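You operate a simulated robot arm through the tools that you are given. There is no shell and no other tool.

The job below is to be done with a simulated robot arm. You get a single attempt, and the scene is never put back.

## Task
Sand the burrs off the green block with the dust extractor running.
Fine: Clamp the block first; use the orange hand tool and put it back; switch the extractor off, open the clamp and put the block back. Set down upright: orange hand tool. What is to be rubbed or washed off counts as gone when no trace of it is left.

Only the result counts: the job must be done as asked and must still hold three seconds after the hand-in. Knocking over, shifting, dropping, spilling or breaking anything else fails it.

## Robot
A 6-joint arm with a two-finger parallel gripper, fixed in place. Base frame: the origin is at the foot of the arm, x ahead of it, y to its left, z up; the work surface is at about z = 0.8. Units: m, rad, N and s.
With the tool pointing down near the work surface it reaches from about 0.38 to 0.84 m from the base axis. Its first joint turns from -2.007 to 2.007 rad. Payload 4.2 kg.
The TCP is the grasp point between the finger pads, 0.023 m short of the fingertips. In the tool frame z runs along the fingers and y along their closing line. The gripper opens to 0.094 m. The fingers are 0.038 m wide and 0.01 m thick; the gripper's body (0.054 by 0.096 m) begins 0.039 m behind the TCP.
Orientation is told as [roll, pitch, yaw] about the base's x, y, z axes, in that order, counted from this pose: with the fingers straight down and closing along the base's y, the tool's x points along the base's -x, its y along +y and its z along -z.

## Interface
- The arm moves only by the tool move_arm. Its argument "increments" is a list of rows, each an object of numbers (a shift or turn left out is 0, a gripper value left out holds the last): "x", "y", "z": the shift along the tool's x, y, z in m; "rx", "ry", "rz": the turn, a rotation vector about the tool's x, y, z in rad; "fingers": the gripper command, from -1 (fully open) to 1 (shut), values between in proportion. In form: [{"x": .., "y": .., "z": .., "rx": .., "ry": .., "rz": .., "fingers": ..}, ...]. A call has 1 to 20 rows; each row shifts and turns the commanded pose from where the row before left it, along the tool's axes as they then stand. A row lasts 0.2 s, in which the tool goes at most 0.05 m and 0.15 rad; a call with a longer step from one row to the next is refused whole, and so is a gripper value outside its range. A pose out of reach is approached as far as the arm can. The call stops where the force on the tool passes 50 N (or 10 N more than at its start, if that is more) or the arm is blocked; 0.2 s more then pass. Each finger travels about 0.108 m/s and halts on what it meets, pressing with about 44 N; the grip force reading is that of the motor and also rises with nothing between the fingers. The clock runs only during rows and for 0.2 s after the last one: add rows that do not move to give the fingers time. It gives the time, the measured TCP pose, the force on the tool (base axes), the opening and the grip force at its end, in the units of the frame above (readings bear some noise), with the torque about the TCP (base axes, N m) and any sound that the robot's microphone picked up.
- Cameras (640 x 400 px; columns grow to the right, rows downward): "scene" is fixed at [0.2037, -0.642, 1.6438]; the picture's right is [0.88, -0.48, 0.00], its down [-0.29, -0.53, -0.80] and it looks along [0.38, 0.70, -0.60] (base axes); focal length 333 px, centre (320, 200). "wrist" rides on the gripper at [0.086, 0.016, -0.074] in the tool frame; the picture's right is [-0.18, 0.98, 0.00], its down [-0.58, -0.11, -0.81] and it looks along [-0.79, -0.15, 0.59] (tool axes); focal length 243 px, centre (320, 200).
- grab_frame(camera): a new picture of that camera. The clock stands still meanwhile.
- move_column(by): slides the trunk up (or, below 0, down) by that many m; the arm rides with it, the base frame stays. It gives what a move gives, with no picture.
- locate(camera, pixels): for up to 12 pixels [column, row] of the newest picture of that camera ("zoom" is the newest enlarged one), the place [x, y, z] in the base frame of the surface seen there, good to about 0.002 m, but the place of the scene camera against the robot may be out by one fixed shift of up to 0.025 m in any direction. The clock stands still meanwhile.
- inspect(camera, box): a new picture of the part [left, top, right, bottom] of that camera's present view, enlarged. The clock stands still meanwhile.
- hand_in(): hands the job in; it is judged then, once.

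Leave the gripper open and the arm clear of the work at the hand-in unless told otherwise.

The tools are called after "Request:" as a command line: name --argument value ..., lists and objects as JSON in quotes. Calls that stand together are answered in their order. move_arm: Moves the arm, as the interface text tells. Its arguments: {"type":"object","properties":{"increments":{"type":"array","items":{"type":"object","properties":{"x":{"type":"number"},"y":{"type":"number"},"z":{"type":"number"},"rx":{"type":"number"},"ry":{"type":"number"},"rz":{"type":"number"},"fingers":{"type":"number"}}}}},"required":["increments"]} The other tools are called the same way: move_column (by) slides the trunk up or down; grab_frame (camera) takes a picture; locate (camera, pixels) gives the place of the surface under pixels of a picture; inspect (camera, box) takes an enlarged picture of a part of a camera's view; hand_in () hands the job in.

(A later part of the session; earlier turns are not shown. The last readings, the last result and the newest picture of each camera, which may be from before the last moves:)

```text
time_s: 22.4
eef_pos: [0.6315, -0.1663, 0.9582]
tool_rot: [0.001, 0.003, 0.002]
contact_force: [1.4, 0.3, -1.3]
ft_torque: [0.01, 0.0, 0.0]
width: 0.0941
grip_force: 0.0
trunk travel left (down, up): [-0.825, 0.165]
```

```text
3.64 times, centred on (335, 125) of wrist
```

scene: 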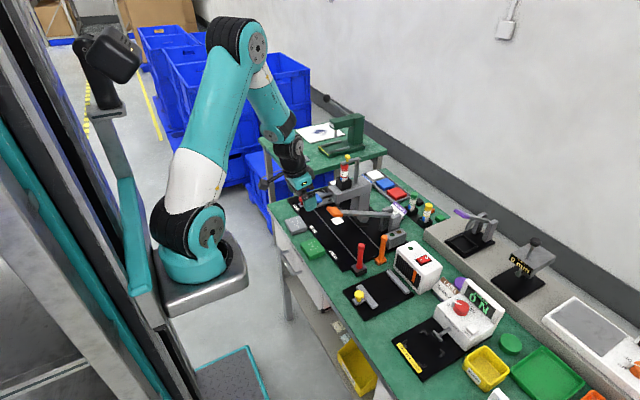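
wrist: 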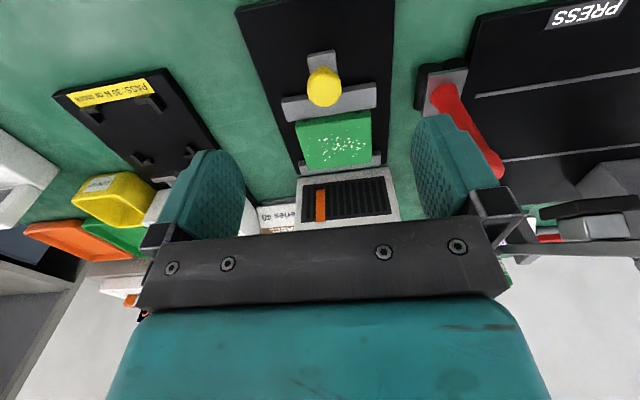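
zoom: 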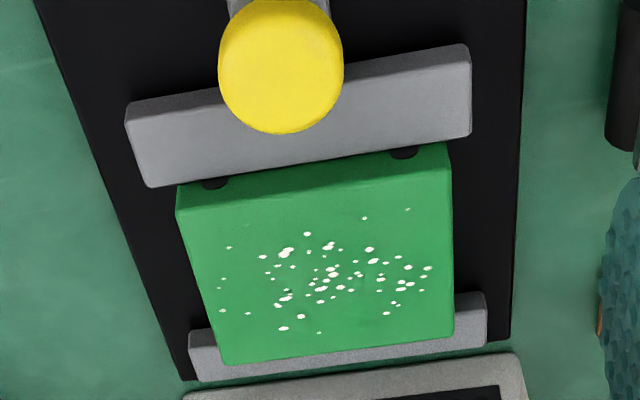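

Request:
locate --camera "zoom" --pixels '[[160, 185], [310, 165], [468, 132], [300, 195], [185, 215], [450, 170], [225, 358], [450, 325], [340, 338], [280, 70], [200, 370], [480, 335]]'

```text
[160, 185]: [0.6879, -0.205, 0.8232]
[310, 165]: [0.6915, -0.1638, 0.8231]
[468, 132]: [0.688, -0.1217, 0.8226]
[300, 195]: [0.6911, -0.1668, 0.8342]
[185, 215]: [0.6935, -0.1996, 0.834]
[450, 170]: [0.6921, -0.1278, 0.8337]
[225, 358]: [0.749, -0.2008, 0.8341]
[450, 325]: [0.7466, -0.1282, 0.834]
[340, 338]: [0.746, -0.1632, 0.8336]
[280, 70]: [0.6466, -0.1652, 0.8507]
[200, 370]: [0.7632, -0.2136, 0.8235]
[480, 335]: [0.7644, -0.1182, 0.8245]
```

Jaw closed on the block (jaw face ≈0.690, block face ≈0.691). Next the extractor: moving up to look at the rocker switch.

Request:
move_arm --increments '[{"z": -0.04}, {"x": -0.017, "y": -0.008, "z": -0.034}, {"x": -0.026, "y": -0.008, "z": -0.034}, {"x": -0.026, "y": -0.008, "z": -0.034}]'

Request:
grab_frame --camera "wrist"

Request:
inspect --camera "wrist" --box '[270, 80, 410, 190]'

```text
time_s: 23.4
eef_pos: [0.6979, -0.1878, 1.1008]
tool_rot: [0.001, 0.002, 0.001]
contact_force: [0.6, 0.3, -0.8]
ft_torque: [-0.01, 0.01, -0.02]
width: 0.094
grip_force: 0.1
trunk travel left (down, up): [-0.825, 0.165]
```

```text
taken
```

wrist: 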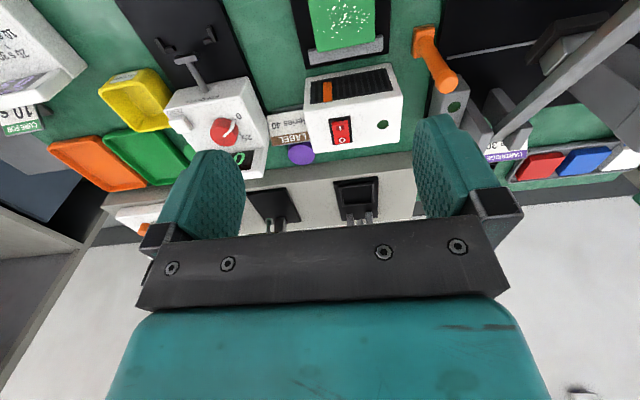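

```text
3.64 times, centred on (340, 135) of wrist
```

zoom: 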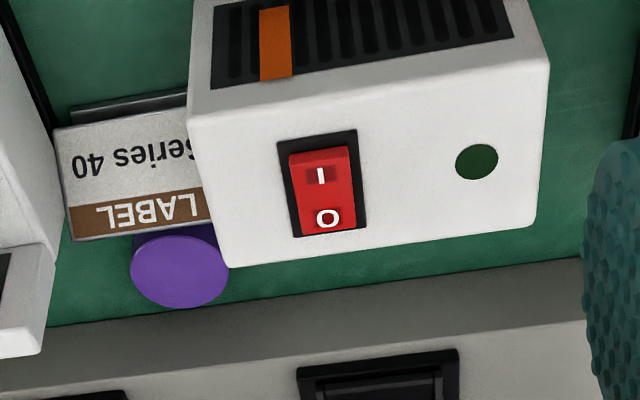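

Locating the rocker's edges, halves, and the housing.

Request:
locate --camera "zoom" --pixels '[[320, 155], [322, 178], [325, 200], [328, 218], [330, 230], [294, 165], [348, 158], [280, 140], [300, 236], [364, 228], [477, 161], [250, 200]]'

Request:
locate --camera "zoom" --pixels '[[195, 110], [545, 65], [530, 220], [230, 262], [345, 235], [300, 150], [345, 145], [298, 190], [352, 180]]'

```text
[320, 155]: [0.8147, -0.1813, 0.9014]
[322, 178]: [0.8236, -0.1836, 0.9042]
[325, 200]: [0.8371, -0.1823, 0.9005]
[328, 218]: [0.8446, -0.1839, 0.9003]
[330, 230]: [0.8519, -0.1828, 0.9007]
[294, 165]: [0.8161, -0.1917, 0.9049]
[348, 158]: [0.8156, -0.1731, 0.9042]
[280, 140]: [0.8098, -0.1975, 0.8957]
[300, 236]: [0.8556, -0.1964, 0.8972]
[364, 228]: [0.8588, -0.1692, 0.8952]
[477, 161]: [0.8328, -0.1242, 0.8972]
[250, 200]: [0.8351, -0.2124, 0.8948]
```

```text
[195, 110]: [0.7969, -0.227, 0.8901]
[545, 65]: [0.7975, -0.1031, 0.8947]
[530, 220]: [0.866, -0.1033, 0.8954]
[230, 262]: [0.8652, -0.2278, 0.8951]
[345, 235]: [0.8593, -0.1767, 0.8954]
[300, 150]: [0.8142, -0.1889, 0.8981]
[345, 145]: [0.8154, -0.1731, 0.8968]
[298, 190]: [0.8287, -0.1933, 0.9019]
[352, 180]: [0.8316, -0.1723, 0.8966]
```

Rocker: x 0.814–0.852, y −0.193…−0.172; the "I" half stands high (z≈0.904), so it is off. I'll close the fingers, tilt 0.35 rad so that only the near lower edge of the fingertips presses the "I" half, and go above it.

Request:
move_arm --increments '[{"x": -0.03, "y": 0.0012, "ry": -0.0875, "fingers": 1}, {"x": -0.03, "y": 0.0012, "ry": -0.0875}, {"x": -0.03, "y": 0.0012, "ry": -0.0875}, {"x": -0.03, "y": 0.0012, "ry": -0.0875}]'

```text
time_s: 24.4
eef_pos: [0.82, -0.1824, 1.1137]
tool_rot: [0.001, -0.352, -0.002]
contact_force: [-0.3, 0.6, -0.5]
ft_torque: [-0.02, -0.01, 0.03]
width: 0.0001
grip_force: 42.4
trunk travel left (down, up): [-0.825, 0.165]
```

Descending to just above the switch (TCP 0.830, −0.183, 0.945).

Request:
move_arm --increments '[{"x": 0.0097, "z": 0.0324}, {"x": 0.0097, "z": 0.0324}, {"x": 0.0097, "z": 0.0324}, {"x": 0.0097, "z": 0.0324}, {"x": 0.0097, "y": -0.0006, "z": 0.0324}]'

Request:
inspect --camera "scene" --box '[360, 200, 480, 310]'

Request:
grab_frame --camera "wrist"

```text
time_s: 25.6
eef_pos: [0.8295, -0.1838, 0.9456]
tool_rot: [0.001, -0.35, 0.0]
contact_force: [-1.1, -0.2, 0.2]
ft_torque: [-0.01, -0.02, 0.0]
width: 0.0
grip_force: 42.7
trunk travel left (down, up): [-0.825, 0.165]
```

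```text
3.64 times, centred on (420, 255) of scene
```

zoom: 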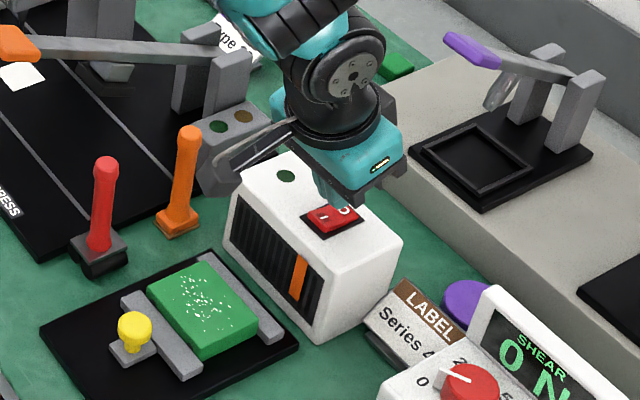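

```text
taken
```

wrist: 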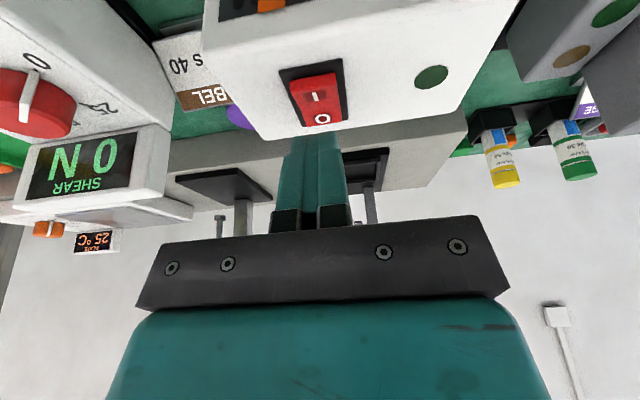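

Checking the fingertip's actual place with the wrist camera: tip edge near (318,138), and the rocker.

Request:
inspect --camera "wrist" --box '[260, 60, 380, 180]'

```text
3.33 times, centred on (320, 120) of wrist
```

zoom: 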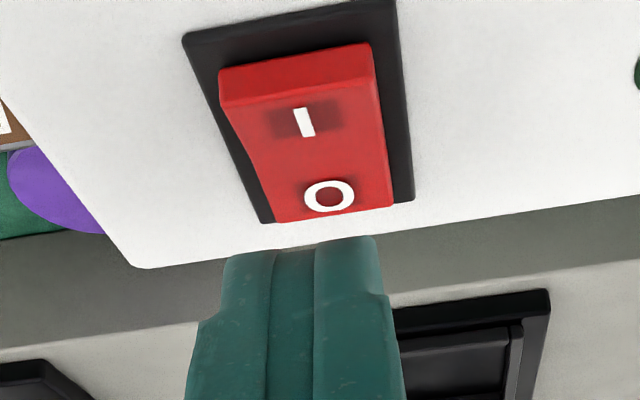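

Request:
locate --camera "zoom" --pixels '[[240, 258], [295, 256], [350, 242], [240, 280], [350, 280], [300, 120], [300, 85], [330, 195], [300, 360]]'

```text
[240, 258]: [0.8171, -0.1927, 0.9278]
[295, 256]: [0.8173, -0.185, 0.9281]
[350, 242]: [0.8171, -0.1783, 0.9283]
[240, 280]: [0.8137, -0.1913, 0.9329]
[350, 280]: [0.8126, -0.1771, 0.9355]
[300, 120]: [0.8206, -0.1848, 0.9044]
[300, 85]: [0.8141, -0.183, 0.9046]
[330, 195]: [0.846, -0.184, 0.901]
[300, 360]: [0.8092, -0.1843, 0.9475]
```

The fingertip edge is at (0.818, −0.185, 0.927), right over the "I" half (z 0.904). Going straight down 18 mm, then 2 mm steps.

Request:
move_arm --increments '[{"x": 0.0062, "y": 0.001, "z": 0.0169}, {"x": 0.0007, "z": 0.0019}, {"x": 0.0007, "z": 0.0019}]'

```text
time_s: 26.5
eef_pos: [0.8298, -0.184, 0.9302]
tool_rot: [-0.004, -0.358, 0.0]
contact_force: [-13.6, 1.0, 27.5]
ft_torque: [0.01, 0.65, -0.02]
width: 0.0
grip_force: 42.5
trunk travel left (down, up): [-0.825, 0.165]
stopped in row 3: the force on the tool passed its limit at 52 N (the readings are from after the stop); the commanded pose is now the measured one
```

The force limit tripped at z=0.930. Looking whether the switch toggled and the lamp lit.

Request:
inspect --camera "scene" --box '[380, 220, 470, 310]'

Request:
inspect --camera "wrist" --box '[220, 0, 460, 180]'

```text
4.44 times, centred on (425, 265) of scene
```

zoom: 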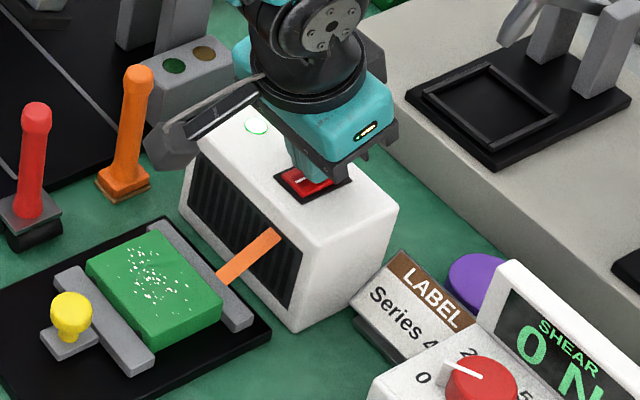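

```text
2.22 times, centred on (340, 90) of wrist
```

zoom: 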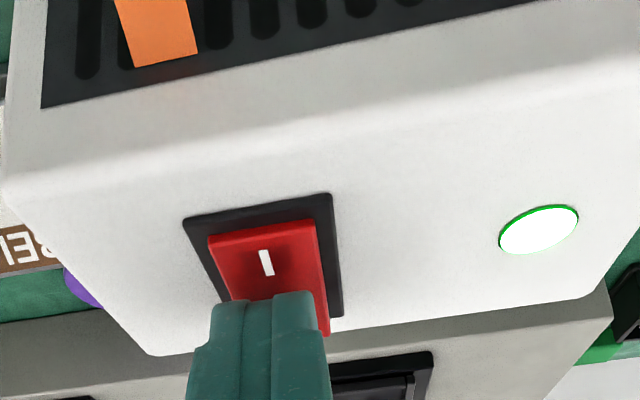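

The extractor is running: the lamp is lit and its orange ribbon streams out. Lifting off the switch straight up and backing off.

Request:
move_arm --increments '[{"x": -0.0103, "z": -0.0282}, {"x": -0.0137, "z": -0.0376}, {"x": -0.0137, "z": -0.0376}, {"x": 0.03, "z": -0.02, "ry": 0.0875}, {"x": 0.03, "y": 0.03, "ry": 0.0875}, {"x": 0.03, "y": 0.03, "ry": 0.0875, "fingers": -0.1}, {"x": 0.0, "y": 0.03, "ry": 0.0875}]'

Request:
grab_frame --camera "wrist"

Request:
inspect --camera "scene" --box '[340, 210, 480, 310]'

```text
time_s: 28.1
eef_pos: [0.7373, -0.095, 1.0315]
tool_rot: [0.0, -0.003, -0.001]
contact_force: [-0.1, 0.2, 0.5]
ft_torque: [0.02, 0.03, -0.04]
width: 0.052
grip_force: 0.0
trunk travel left (down, up): [-0.825, 0.165]
```

```text
taken
```

wrist: 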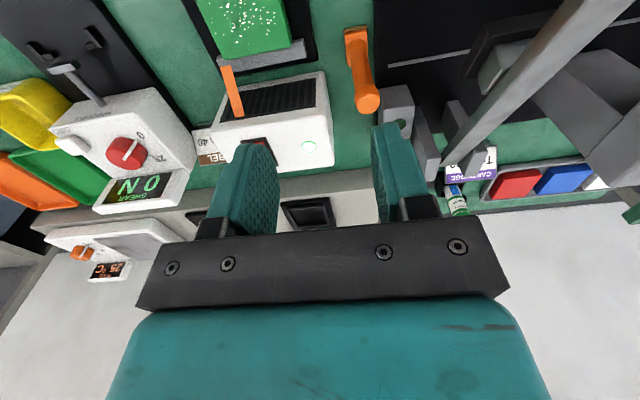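

```text
4.00 times, centred on (410, 260) of scene
```

zoom: 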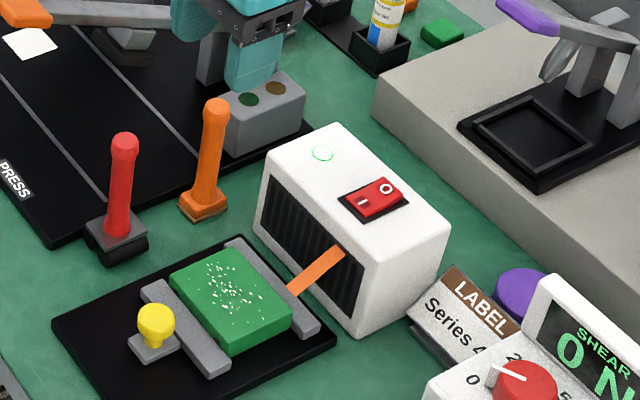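

Now measuring the orange tool's handle/base and the lever position near it from this view.

Request:
inspect --camera "wrist" --box '[310, 10, 450, 130]'

Request:
locate --camera "wrist" --pixels '[[520, 80], [560, 40], [470, 135], [500, 90], [480, 120], [400, 105], [230, 85], [238, 110], [225, 70]]'

```text
3.33 times, centred on (380, 70) of wrist
```

zoom: 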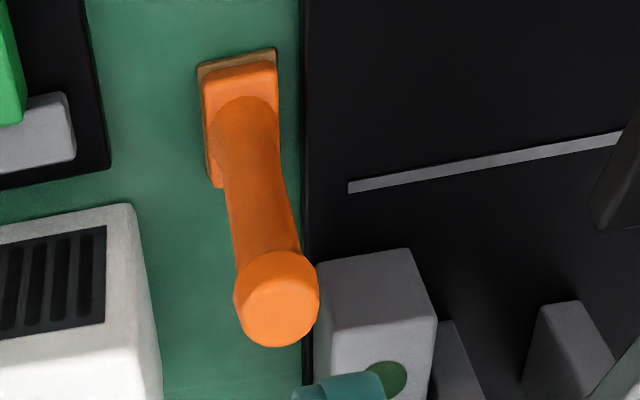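

```text
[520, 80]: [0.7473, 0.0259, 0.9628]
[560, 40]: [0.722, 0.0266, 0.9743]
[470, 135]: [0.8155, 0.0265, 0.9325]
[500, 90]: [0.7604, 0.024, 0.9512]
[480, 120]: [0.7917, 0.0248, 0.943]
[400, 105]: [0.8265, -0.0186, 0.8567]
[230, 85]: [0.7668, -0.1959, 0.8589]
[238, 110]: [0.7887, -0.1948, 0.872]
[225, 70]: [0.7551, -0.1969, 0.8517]
```

Lever's near side is at y≈0.024 (safe). Locating the orange tool's base and handle in the zoom.

Request:
inspect --camera "wrist" --box '[330, 10, 410, 130]'

```text
3.33 times, centred on (370, 70) of wrist
```

zoom: 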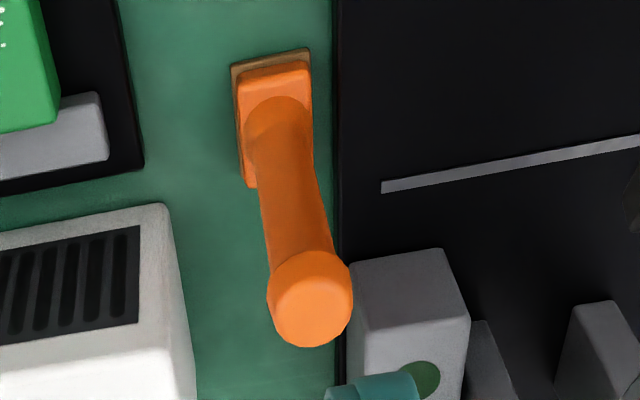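

Request:
locate --camera "zoom" --pixels '[[310, 300], [275, 300], [350, 295], [310, 258], [310, 340], [290, 200], [262, 200], [320, 195], [235, 72], [308, 55], [243, 85], [309, 70]]'

Request:
locate --camera "zoom" --pixels '[[245, 180], [275, 110], [253, 185], [312, 170], [232, 110], [275, 75], [220, 60], [325, 60], [340, 280], [355, 270], [455, 255]]'

```text
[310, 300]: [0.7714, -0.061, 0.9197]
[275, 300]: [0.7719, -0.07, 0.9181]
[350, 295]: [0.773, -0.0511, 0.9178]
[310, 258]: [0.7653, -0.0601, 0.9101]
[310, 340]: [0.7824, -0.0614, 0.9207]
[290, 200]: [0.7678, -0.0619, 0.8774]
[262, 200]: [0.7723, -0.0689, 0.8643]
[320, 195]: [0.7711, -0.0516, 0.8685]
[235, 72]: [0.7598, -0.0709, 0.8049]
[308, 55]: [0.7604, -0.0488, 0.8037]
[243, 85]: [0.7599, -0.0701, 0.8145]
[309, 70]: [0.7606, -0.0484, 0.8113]
```

```text
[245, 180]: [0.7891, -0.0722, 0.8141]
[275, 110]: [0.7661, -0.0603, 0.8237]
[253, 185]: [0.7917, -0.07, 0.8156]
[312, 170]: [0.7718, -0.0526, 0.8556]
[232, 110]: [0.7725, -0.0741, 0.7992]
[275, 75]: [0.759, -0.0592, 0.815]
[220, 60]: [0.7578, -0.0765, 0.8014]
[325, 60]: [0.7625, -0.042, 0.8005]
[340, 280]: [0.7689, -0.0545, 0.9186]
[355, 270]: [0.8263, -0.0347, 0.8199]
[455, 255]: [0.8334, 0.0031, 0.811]
```

Orange tool: base ≈0.033×0.025 centred near (0.7755, −0.0605), handle top z≈0.921. I'll look at the handle's profile closely before gripping.

Request:
inspect --camera "scene" --box '[362, 225, 402, 275]'

```text
8.00 times, centred on (382, 250) of scene
```

zoom: 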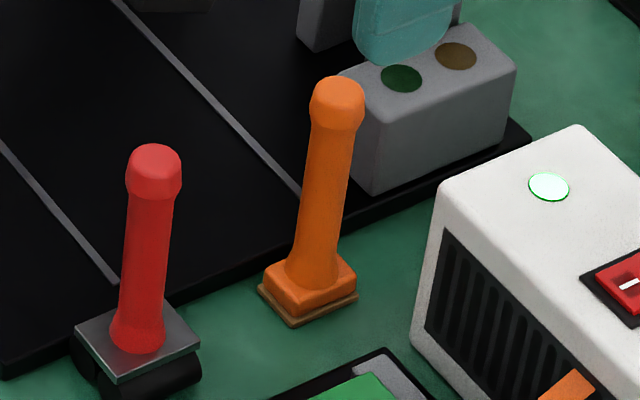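

Handle is a straight cylinder with a slightly larger head. I'll grip from above with the TCP at about z=0.887 (palm just clears the head). First I go above it at (0.776, −0.0605), z=0.96.

Request:
move_arm --increments '[{"x": -0.0194, "y": 0.01725}, {"x": -0.0194, "y": 0.01725}, {"z": 0.036}, {"z": 0.0355}]'

Request:
grab_frame --camera "wrist"

Request:
inspect --camera "scene" --box '[330, 190, 450, 290]'

```text
time_s: 29.1
eef_pos: [0.7771, -0.06, 0.9586]
tool_rot: [0.001, -0.006, -0.002]
contact_force: [0.1, -0.8, 0.7]
ft_torque: [-0.03, -0.03, 0.02]
width: 0.0519
grip_force: 0.0
trunk travel left (down, up): [-0.825, 0.165]
```

```text
taken
```

wrist: 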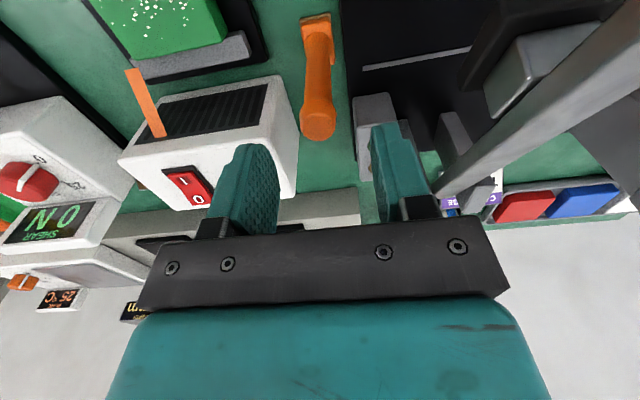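

```text
4.00 times, centred on (390, 240) of scene
```

zoom: 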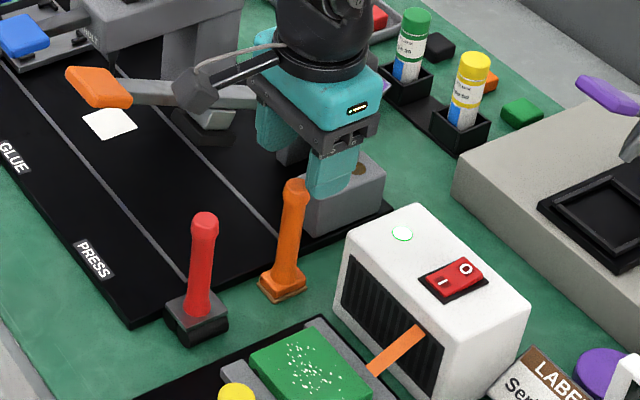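

Refining the handle's location from here: head at (318,125), handle (318,60).

Request:
inspect --camera "wrist" --box '[270, 0, 370, 150]'

```text
2.67 times, centred on (320, 75) of wrist
```

zoom: 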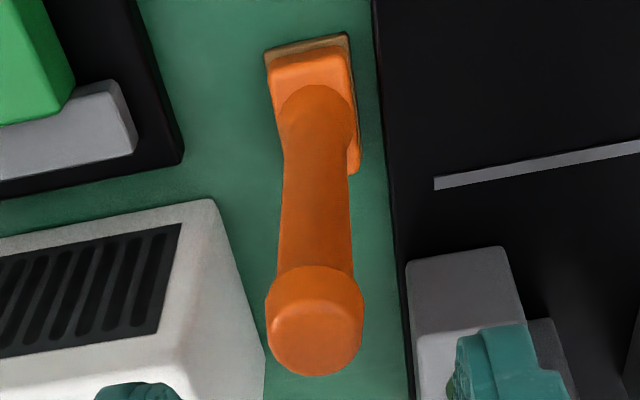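

Request:
locate --camera "zoom" --pixels '[[315, 320], [270, 310], [360, 310], [315, 272], [315, 370], [315, 230], [284, 230], [349, 230], [267, 60], [345, 45], [355, 165], [310, 75]]'

```text
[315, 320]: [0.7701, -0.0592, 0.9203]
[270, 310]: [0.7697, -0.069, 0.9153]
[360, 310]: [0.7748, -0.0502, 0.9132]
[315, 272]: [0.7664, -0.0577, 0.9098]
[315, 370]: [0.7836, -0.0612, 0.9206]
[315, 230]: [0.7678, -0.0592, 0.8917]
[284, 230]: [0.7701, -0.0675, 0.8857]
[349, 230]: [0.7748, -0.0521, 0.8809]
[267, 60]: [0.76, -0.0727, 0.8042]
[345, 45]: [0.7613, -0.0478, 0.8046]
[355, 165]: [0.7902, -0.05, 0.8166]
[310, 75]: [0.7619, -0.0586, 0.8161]
```

Handle axis ≈ (0.776, −0.060). Lowering to z=0.887 in small rows.

Request:
move_arm --increments '[{"z": 0.02, "x": 0.001}, {"z": 0.02}, {"z": 0.02}, {"z": 0.0115}]'

Request:
inspect --camera "scene" --box '[340, 200, 440, 290]'

Request:
grab_frame --camera "wrist"

```text
time_s: 30.1
eef_pos: [0.7755, -0.0597, 0.8855]
tool_rot: [0.0, -0.005, 0.001]
contact_force: [0.0, 0.2, 0.6]
ft_torque: [-0.03, 0.0, -0.02]
width: 0.0517
grip_force: 0.1
trunk travel left (down, up): [-0.825, 0.165]
```

```text
4.44 times, centred on (390, 245) of scene
```

zoom: 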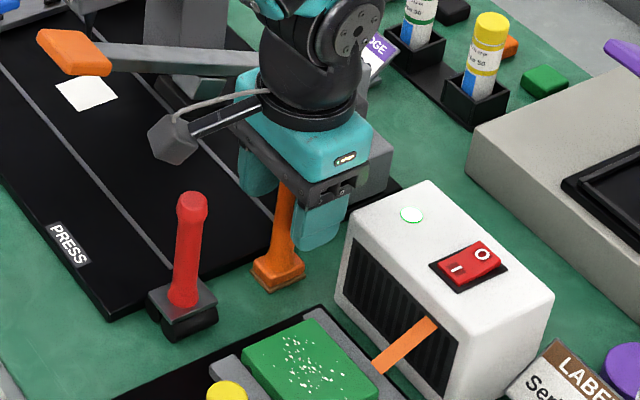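

```text
taken
```

wrist: 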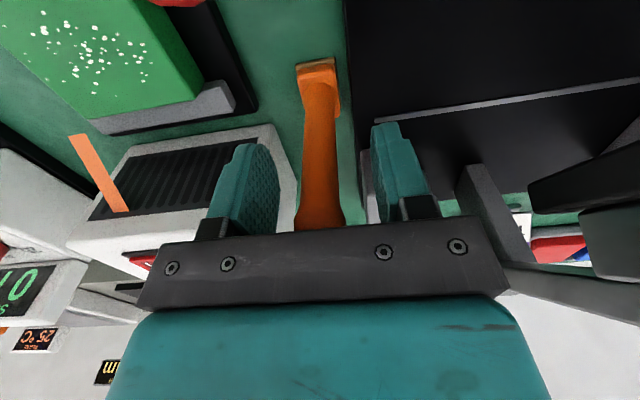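

Handle sits between the fingers, no contact. Closing on it.

Request:
move_arm --increments '[{"fingers": 1}, {}, {}]'

Request:
grab_frame --camera "wrist"

```text
time_s: 30.9
eef_pos: [0.7757, -0.0597, 0.8861]
tool_rot: [-0.001, -0.006, 0.0]
contact_force: [-0.6, 0.9, -0.2]
ft_torque: [-0.04, 0.03, -0.01]
width: 0.0208
grip_force: 44.0
trunk travel left (down, up): [-0.825, 0.165]
```

```text
taken
```

wrist: 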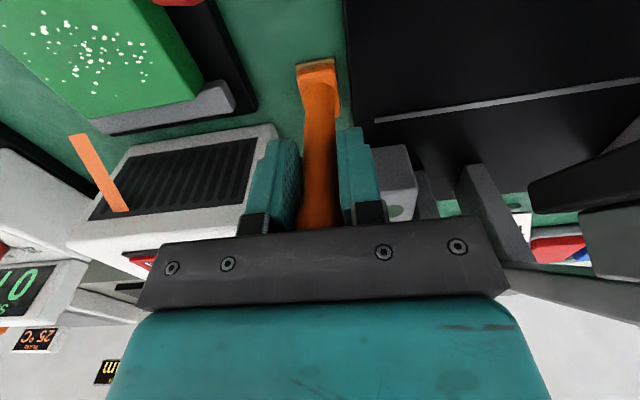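

Gripped (width 0.0208). From this frame I'll locate the extremes of the burr area on the block's top.

Request:
inspect --camera "wrist" --box '[0, 0, 240, 140]'

```text
2.67 times, centred on (120, 70) of wrist
```

zoom: 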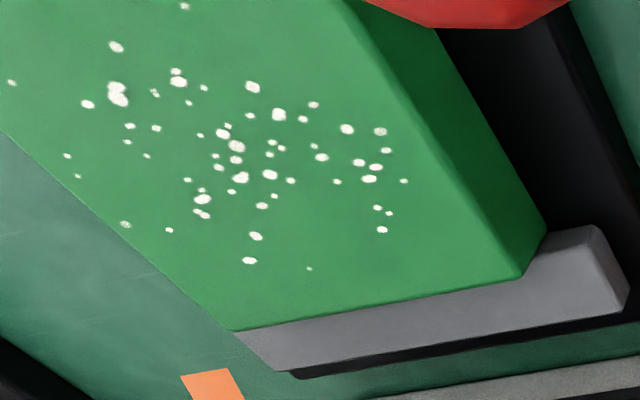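

Request:
locate --camera "zoom" --pixels '[[12, 83], [185, 6], [116, 47], [125, 224], [249, 260], [309, 269], [382, 230], [404, 181], [380, 131], [313, 104], [68, 156], [169, 230]]'

Request:
locate --camera "zoom" --pixels '[[232, 328], [520, 275], [545, 225], [5, 130], [350, 10], [270, 370], [600, 300], [210, 390], [230, 170]]'

```text
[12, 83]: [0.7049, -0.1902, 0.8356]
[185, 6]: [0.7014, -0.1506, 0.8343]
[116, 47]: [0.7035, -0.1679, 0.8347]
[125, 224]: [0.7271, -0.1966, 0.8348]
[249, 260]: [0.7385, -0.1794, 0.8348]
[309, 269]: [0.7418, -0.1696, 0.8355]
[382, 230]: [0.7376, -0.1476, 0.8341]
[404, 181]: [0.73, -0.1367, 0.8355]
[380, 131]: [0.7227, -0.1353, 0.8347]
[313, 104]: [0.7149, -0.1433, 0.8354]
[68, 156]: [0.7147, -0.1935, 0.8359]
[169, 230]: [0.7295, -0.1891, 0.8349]
```

```text
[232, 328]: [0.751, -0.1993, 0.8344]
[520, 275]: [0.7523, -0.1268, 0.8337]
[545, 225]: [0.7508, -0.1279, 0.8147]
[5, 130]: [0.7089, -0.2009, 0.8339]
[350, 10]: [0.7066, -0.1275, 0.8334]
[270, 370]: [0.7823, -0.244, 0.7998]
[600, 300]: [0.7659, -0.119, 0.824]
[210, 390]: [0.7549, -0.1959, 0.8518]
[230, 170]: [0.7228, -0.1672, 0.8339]
```

Burrs span x 0.70–0.742, y −0.197…−0.135 on top z≈0.8345. Lifting the tool straight up.

Request:
move_arm --increments '[{"z": -0.01}, {"z": -0.02}, {"z": -0.035}, {"z": -0.04}]'

Request:
grab_frame --camera "wrist"

Request:
inspect --camera "scene" --box '[340, 180, 440, 280]'

```text
time_s: 31.9
eef_pos: [0.7756, -0.0598, 0.9913]
tool_rot: [-0.001, -0.003, 0.002]
contact_force: [0.3, -0.9, -1.9]
ft_torque: [0.01, 0.01, 0.0]
width: 0.0207
grip_force: 44.3
trunk travel left (down, up): [-0.825, 0.165]
```

```text
taken
```

wrist: 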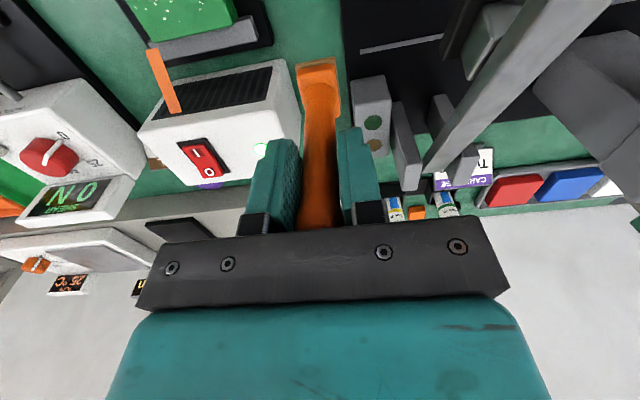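

```text
4.00 times, centred on (390, 230) of scene
```

zoom: 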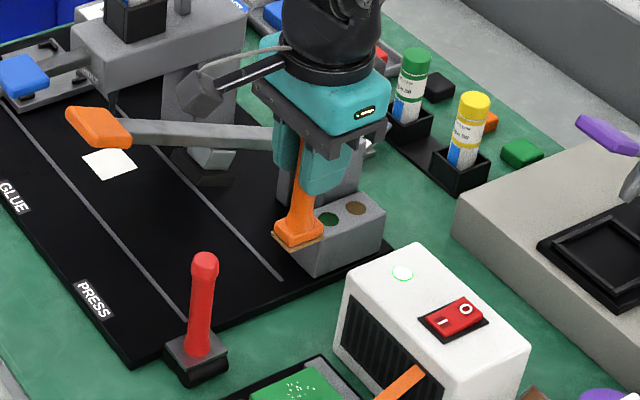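

The tool hangs straight in the grip. Moving over the block at height.

Request:
move_arm --increments '[{"x": 0.0179, "y": -0.035}, {"x": 0.0179, "y": -0.035}, {"x": 0.0179, "y": -0.035}]'

Request:
grab_frame --camera "wrist"

Request:
inspect --camera "scene" --box '[340, 210, 440, 300]'

```text
time_s: 32.7
eef_pos: [0.7216, -0.1637, 0.9922]
tool_rot: [0.001, -0.004, 0.002]
contact_force: [-0.1, 0.1, -1.1]
ft_torque: [-0.07, 0.0, -0.01]
width: 0.0211
grip_force: 44.4
trunk travel left (down, up): [-0.825, 0.165]
```

```text
taken
```

wrist: 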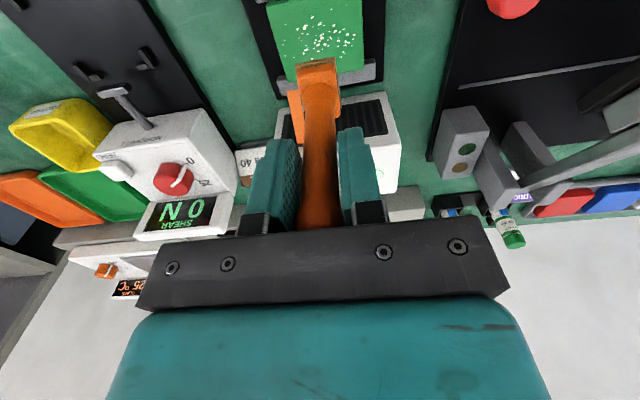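

```text
4.44 times, centred on (390, 255) of scene
```

zoom: 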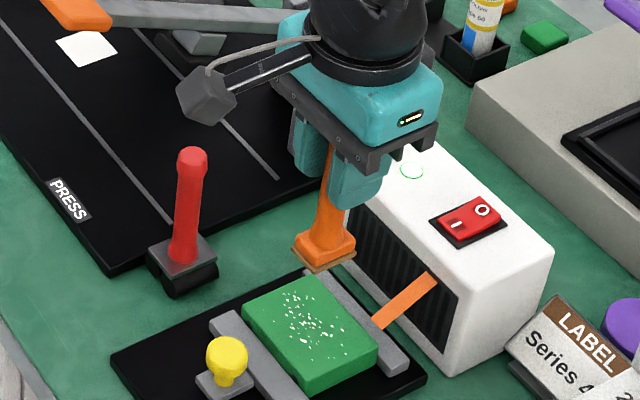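

Lowering toward the near part of the block: to x≈0.709, pad ≈7 mm above the top.

Request:
move_arm --increments '[{"x": 0.0065, "z": 0.03}, {"x": 0.0065, "z": 0.035}, {"z": 0.003}, {"z": 0.002}]'

```text
time_s: 33.7
eef_pos: [0.709, -0.1662, 0.9226]
tool_rot: [0.001, -0.005, 0.0]
contact_force: [0.3, -0.9, -1.3]
ft_torque: [0.0, 0.01, -0.02]
width: 0.0211
grip_force: 44.2
trunk travel left (down, up): [-0.825, 0.165]
```

Now 1 mm steps down until I feel the block.

Request:
move_arm --increments '[{"z": 0.001}, {"z": 0.001}]'

Request:
move_arm --increments '[{"z": 0.001}, {}]'

```text
time_s: 34.3
eef_pos: [0.7092, -0.1654, 0.9197]
tool_rot: [0.0, -0.005, 0.0]
contact_force: [0.6, 0.0, 0.1]
ft_torque: [-0.05, 0.02, 0.0]
width: 0.0209
grip_force: 44.1
trunk travel left (down, up): [-0.825, 0.165]
```

```text
time_s: 34.9
eef_pos: [0.7086, -0.1664, 0.9201]
tool_rot: [0.001, -0.006, 0.001]
contact_force: [-1.4, 1.9, 1.8]
ft_torque: [0.06, -0.01, 0.01]
width: 0.0208
grip_force: 44.6
trunk travel left (down, up): [-0.825, 0.165]
```

Contact begins (~3 N). Pressing 0.8 mm more and reading.

Request:
move_arm --increments '[{"z": 0.0008}, {}]'

```text
time_s: 35.5
eef_pos: [0.7084, -0.1662, 0.9204]
tool_rot: [0.0, -0.005, 0.0]
contact_force: [-0.6, 1.4, 7.7]
ft_torque: [-0.01, 0.07, 0.01]
width: 0.0209
grip_force: 44.2
trunk travel left (down, up): [-0.825, 0.165]
```

About 9 N of pressure. First test stroke: to y≈−0.190, then to ≈−0.139, and back to the middle.

Request:
move_arm --increments '[{"y": -0.006}, {"y": -0.006}, {"y": -0.006}, {"y": -0.006}, {"y": 0.007}, {"y": 0.007}, {"y": 0.007}, {"y": 0.007}, {"y": 0.007}, {"y": 0.007}, {"y": 0.007}, {"y": -0.006}, {"y": -0.006}, {"y": -0.006}, {"y": -0.006}]'

Request:
inspect --camera "scene" --box '[350, 220, 430, 300]'

Request:
inspect --camera "wrist" --box '[200, 0, 440, 240]'

```text
time_s: 38.7
eef_pos: [0.7087, -0.1646, 0.9183]
tool_rot: [0.001, -0.008, 0.0]
contact_force: [-0.2, 8.0, 26.0]
ft_torque: [0.36, -0.06, 0.01]
width: 0.0209
grip_force: 43.7
trunk travel left (down, up): [-0.825, 0.165]
```

```text
5.00 times, centred on (390, 260) of scene
```

zoom: 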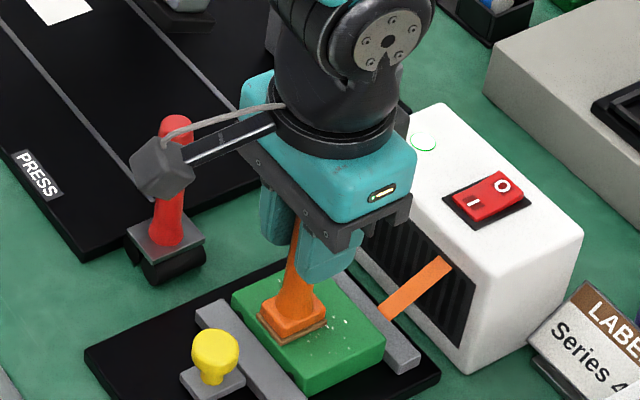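

```text
1.67 times, centred on (320, 120) of wrist
```

zoom: 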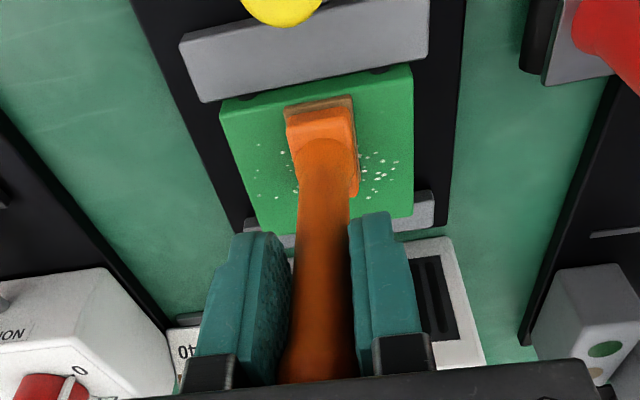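

z force rose to 26 N. I'll lift the tool off to look at the result of the first strokes.

Request:
move_arm --increments '[{"z": -0.01}, {"z": -0.02}, {"x": 0.02, "z": -0.02}]'

Request:
inspect --camera "wrist" --box '[220, 0, 420, 130]'

Request:
inspect --camera "scene" --box '[360, 240, 420, 300]'

```text
time_s: 39.5
eef_pos: [0.6873, -0.1642, 0.9703]
tool_rot: [0.0, -0.003, 0.0]
contact_force: [0.7, 0.4, -1.8]
ft_torque: [0.01, 0.02, 0.02]
width: 0.0208
grip_force: 43.7
trunk travel left (down, up): [-0.825, 0.165]
```

```text
3.08 times, centred on (320, 65) of wrist
```

zoom: 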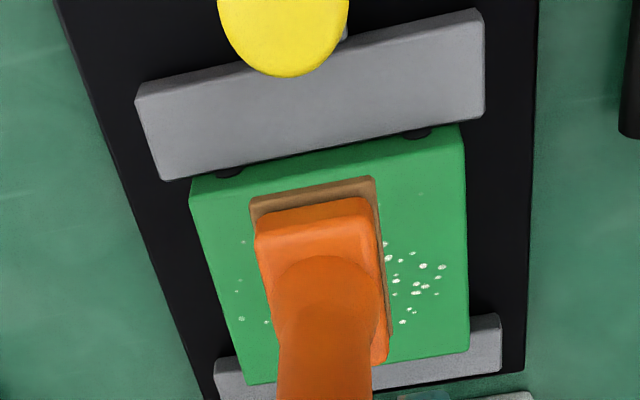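

```text
6.67 times, centred on (390, 270) of scene
```

zoom: 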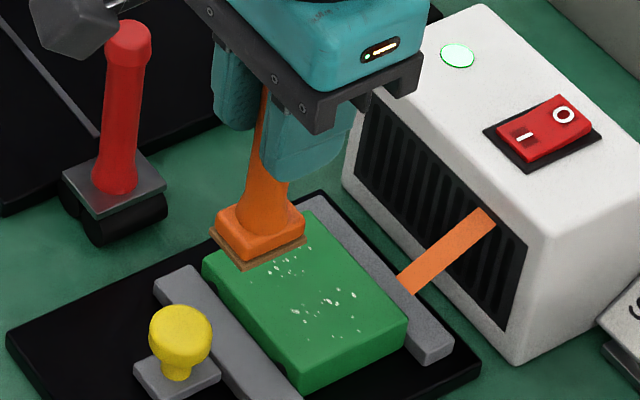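

Strokes work: the near burrs are gone. Locating the remaining ones at right and left of the tool.

Request:
locate --camera "wrist" --pixels '[[342, 78], [359, 86], [350, 105], [345, 92], [295, 104], [303, 105], [295, 79], [321, 64]]'

Request:
grab_frame --camera "wrist"

```text
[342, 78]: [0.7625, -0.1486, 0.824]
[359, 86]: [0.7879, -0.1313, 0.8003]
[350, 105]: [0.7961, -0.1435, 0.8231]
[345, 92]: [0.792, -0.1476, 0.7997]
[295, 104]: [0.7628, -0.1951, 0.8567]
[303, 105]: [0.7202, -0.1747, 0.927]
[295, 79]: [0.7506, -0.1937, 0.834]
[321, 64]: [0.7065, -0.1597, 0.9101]
```

```text
taken
```

wrist: 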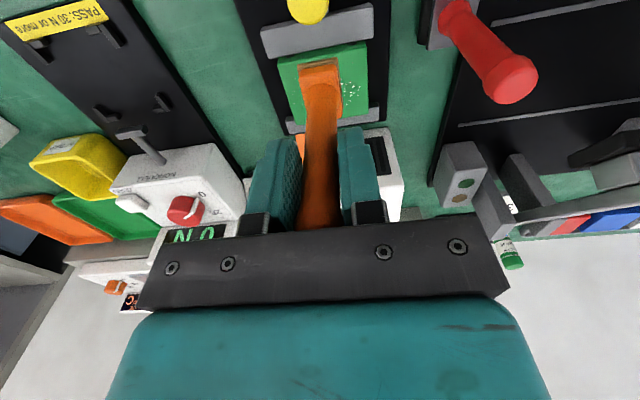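

That locate used an older frame; repeating on a fresh zoom.

Request:
inspect --camera "wrist" --box '[270, 35, 390, 140]'

```text
3.81 times, centred on (330, 88) of wrist
```

zoom: 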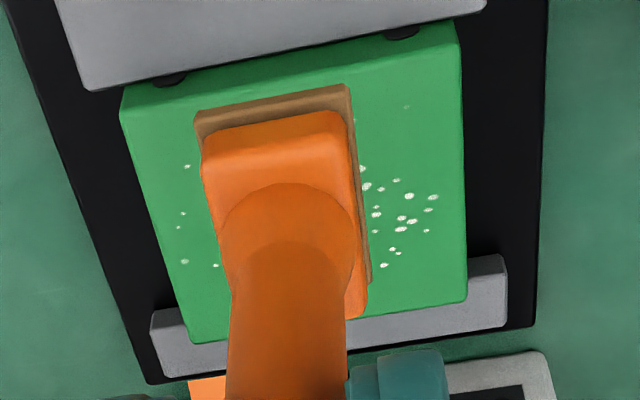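

Request:
locate --camera "zoom" --pixels '[[361, 168], [367, 187], [409, 195], [401, 229], [384, 265], [186, 166], [183, 213], [184, 261], [216, 265], [406, 107], [432, 197], [378, 233]]'

Request:
locate --camera "zoom" --pixels '[[200, 115], [345, 90], [365, 280], [205, 135], [340, 115], [270, 105], [360, 315], [150, 120], [440, 60]]'

```text
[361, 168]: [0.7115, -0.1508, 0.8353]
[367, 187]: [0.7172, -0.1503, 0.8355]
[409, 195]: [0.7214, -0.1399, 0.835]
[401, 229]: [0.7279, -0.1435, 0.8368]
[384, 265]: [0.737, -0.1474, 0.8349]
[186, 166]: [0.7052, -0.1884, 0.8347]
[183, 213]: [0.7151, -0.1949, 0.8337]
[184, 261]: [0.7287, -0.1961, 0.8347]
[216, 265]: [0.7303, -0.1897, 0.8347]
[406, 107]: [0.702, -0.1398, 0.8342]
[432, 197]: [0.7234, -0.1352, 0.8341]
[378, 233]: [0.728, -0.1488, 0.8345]
```

```text
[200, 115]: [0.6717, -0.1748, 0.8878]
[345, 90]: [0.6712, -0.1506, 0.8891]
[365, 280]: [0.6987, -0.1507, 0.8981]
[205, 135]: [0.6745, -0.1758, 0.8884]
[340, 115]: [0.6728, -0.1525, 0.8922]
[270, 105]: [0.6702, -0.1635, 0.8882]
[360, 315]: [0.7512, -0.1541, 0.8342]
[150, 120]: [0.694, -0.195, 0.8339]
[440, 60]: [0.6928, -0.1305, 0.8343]
```

Some faint specks remain even in the swept strip, so more passes are needed. Setting the pad down again at x≈0.709 for repeated strokes.

Request:
move_arm --increments '[{"x": -0.0217, "y": -0.001, "z": 0.02}, {"z": 0.02}, {"z": 0.0085}, {"z": 0.0015}, {"z": 0.0005}]'

```text
time_s: 40.7
eef_pos: [0.7115, -0.1655, 0.919]
tool_rot: [-0.002, -0.005, 0.0]
contact_force: [-0.1, -1.1, 2.5]
ft_torque: [-0.09, 0.08, -0.01]
width: 0.0207
grip_force: 43.8
trunk travel left (down, up): [-0.825, 0.165]
```

Light contact (~4 N). Pressing 0.7 mm more and stroking four times along y at x≈0.709.

Request:
move_arm --increments '[{"z": 0.0007, "x": 0.002}, {"y": -0.008}, {"y": -0.008}, {"y": -0.009}, {"y": 0.01}, {"y": 0.01}, {"y": 0.01}, {"y": 0.01}, {"y": 0.011}, {"y": -0.01}, {"y": -0.01}, {"y": -0.01}, {"y": -0.01}, {"y": -0.011}, {"y": 0.01}, {"y": 0.01}, {"y": 0.01}, {"y": 0.01}, {"y": 0.011}, {}]'

Request:
inspect --camera "wrist" --box '[240, 20, 400, 140]'

Request:
inspect --camera "scene" --box '[360, 240, 420, 300]'

```text
time_s: 44.9
eef_pos: [0.7066, -0.1391, 0.92]
tool_rot: [-0.001, -0.004, 0.0]
contact_force: [0.7, 0.5, -0.8]
ft_torque: [0.01, -0.01, -0.01]
width: 0.021
grip_force: 43.6
trunk travel left (down, up): [-0.825, 0.165]
```

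```text
3.33 times, centred on (320, 80) of wrist
```

zoom: 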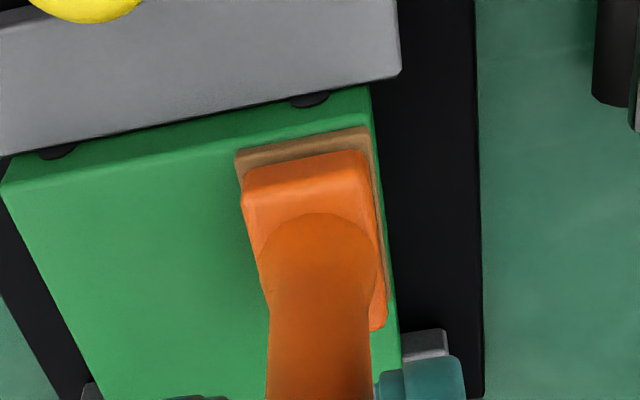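

```text
6.67 times, centred on (390, 270) of scene
```

zoom: 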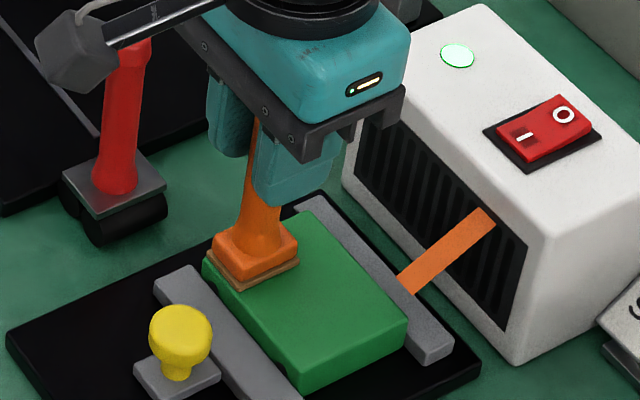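

Nearly all burrs look gone; contact lightened at the end. I'll press again slightly and pass once more at x≈0.722 and 0.732 to be thorough.

Request:
move_arm --increments '[{"x": -0.008, "z": 0.0005}, {"z": 0.001, "x": -0.006}, {}]'

```text
time_s: 45.7
eef_pos: [0.7223, -0.1397, 0.9174]
tool_rot: [0.0, -0.005, 0.001]
contact_force: [-3.3, -0.3, 13.0]
ft_torque: [0.02, 0.3, 0.0]
width: 0.0209
grip_force: 44.5
trunk travel left (down, up): [-0.825, 0.165]
```

Request:
move_arm --increments '[{"y": -0.01}, {"y": -0.01}, {"y": -0.01}, {"y": -0.01}, {"y": -0.011}, {"x": -0.008}, {"y": 0.01}, {"y": 0.01}, {"y": 0.01}, {"y": 0.01}, {"y": 0.011}, {"x": 0.012}, {"y": -0.01}, {"y": -0.01}, {"y": -0.01}, {"y": -0.01}, {"y": -0.011}, {}]'

Request:
move_arm --increments '[{"z": -0.015}, {"z": -0.03}, {"z": -0.03}, {"x": 0.03, "y": 0.02, "z": -0.02}]'

Request:
inspect --camera "scene" --box '[360, 240, 420, 300]'

Request:
inspect --camera "wrist" --box '[240, 20, 400, 140]'

```text
time_s: 49.5
eef_pos: [0.7171, -0.1903, 0.9168]
tool_rot: [-0.001, -0.005, -0.002]
contact_force: [-0.5, 8.9, 29.2]
ft_torque: [0.39, -0.01, 0.01]
width: 0.0208
grip_force: 43.9
trunk travel left (down, up): [-0.825, 0.165]
```

```text
time_s: 50.5
eef_pos: [0.6895, -0.1705, 1.0111]
tool_rot: [0.001, -0.003, -0.001]
contact_force: [0.6, -0.4, -1.4]
ft_torque: [-0.01, 0.02, 0.0]
width: 0.0209
grip_force: 44.2
trunk travel left (down, up): [-0.825, 0.165]
```

```text
6.67 times, centred on (390, 270) of scene
```

zoom: 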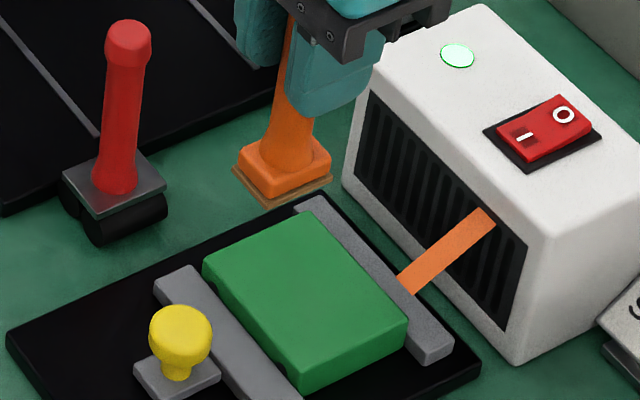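

```text
3.33 times, centred on (320, 80) of wrist
```

zoom: 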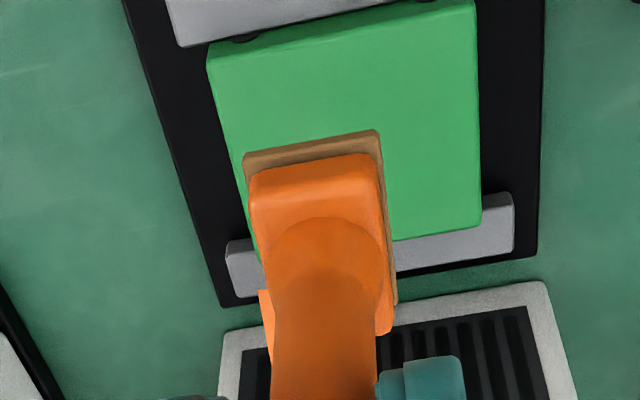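

The top looks clean. A closer look at the block's top for any faint trace, from both cameras.

Request:
inspect --camera "scene" --box '[376, 252, 402, 278]'

Request:
inspect --camera "wrist" --box '[285, 15, 365, 85]'

```text
15.38 times, centred on (389, 265) of scene
```

zoom: 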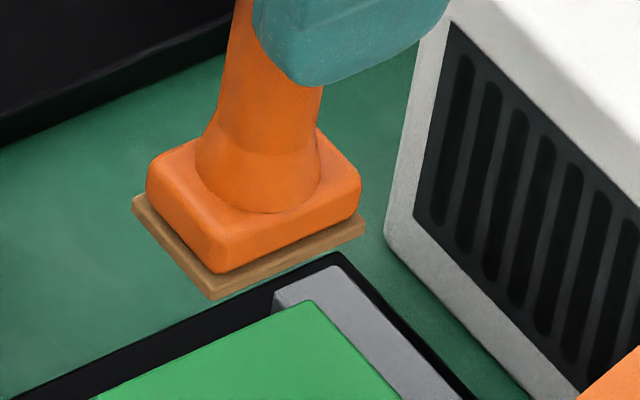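

```text
5.71 times, centred on (325, 50) of wrist
```

zoom: 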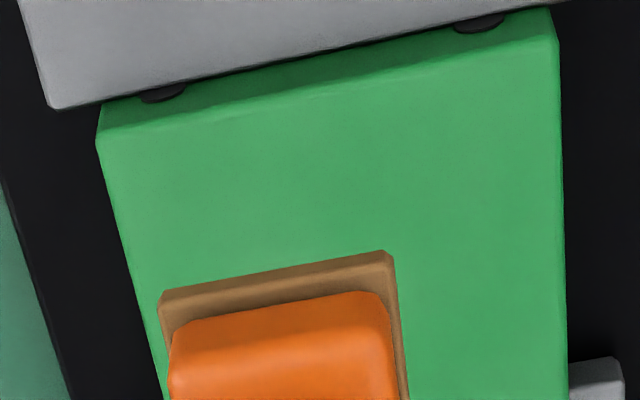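

Request:
inspect --camera "scene" --box '[376, 266, 406, 296]'

```text
13.33 times, centred on (391, 281) of scene
```

zoom: 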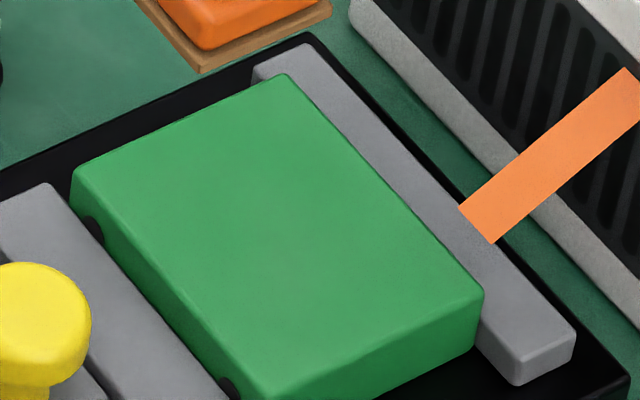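

The top is visibly clean. For certainty I'll do one more light full-coverage pass. Lowering to x≈0.708, y≈−0.165.

Request:
move_arm --increments '[{"x": -0.0185, "y": 0.0055, "z": 0.03}, {"z": 0.035}, {"z": 0.02}, {"z": 0.005}, {"z": 0.0015}, {}]'

```text
time_s: 51.9
eef_pos: [0.7081, -0.1648, 0.9195]
tool_rot: [-0.001, -0.006, 0.001]
contact_force: [0.0, -0.1, -1.1]
ft_torque: [-0.02, 0.02, 0.0]
width: 0.0212
grip_force: 44.5
trunk travel left (down, up): [-0.825, 0.165]
```

Request:
move_arm --increments '[{"z": 0.0012}, {"z": 0.001}, {}]'

```text
time_s: 52.7
eef_pos: [0.7066, -0.1651, 0.9178]
tool_rot: [0.0, -0.005, 0.0]
contact_force: [-0.2, 0.5, -1.0]
ft_torque: [0.0, -0.01, 0.0]
width: 0.0208
grip_force: 43.5
trunk travel left (down, up): [-0.825, 0.165]
```

No contact yet: the tool has slid up slightly in the grip. Continuing down in 1 mm steps.

Request:
move_arm --increments '[{"z": 0.001}, {}]'

Request:
move_arm --increments '[{"z": 0.001}, {}]'

```text
time_s: 53.3
eef_pos: [0.7059, -0.1646, 0.9166]
tool_rot: [0.0, -0.006, 0.0]
contact_force: [-1.6, -0.6, 7.9]
ft_torque: [0.0, 0.1, -0.02]
width: 0.0209
grip_force: 43.8
trunk travel left (down, up): [-0.825, 0.165]
```

```text
time_s: 53.9
eef_pos: [0.7071, -0.1627, 0.918]
tool_rot: [-0.001, -0.007, -0.003]
contact_force: [-0.5, 2.1, 16.2]
ft_torque: [0.04, 0.08, 0.01]
width: 0.0209
grip_force: 44.4
trunk travel left (down, up): [-0.825, 0.165]
```

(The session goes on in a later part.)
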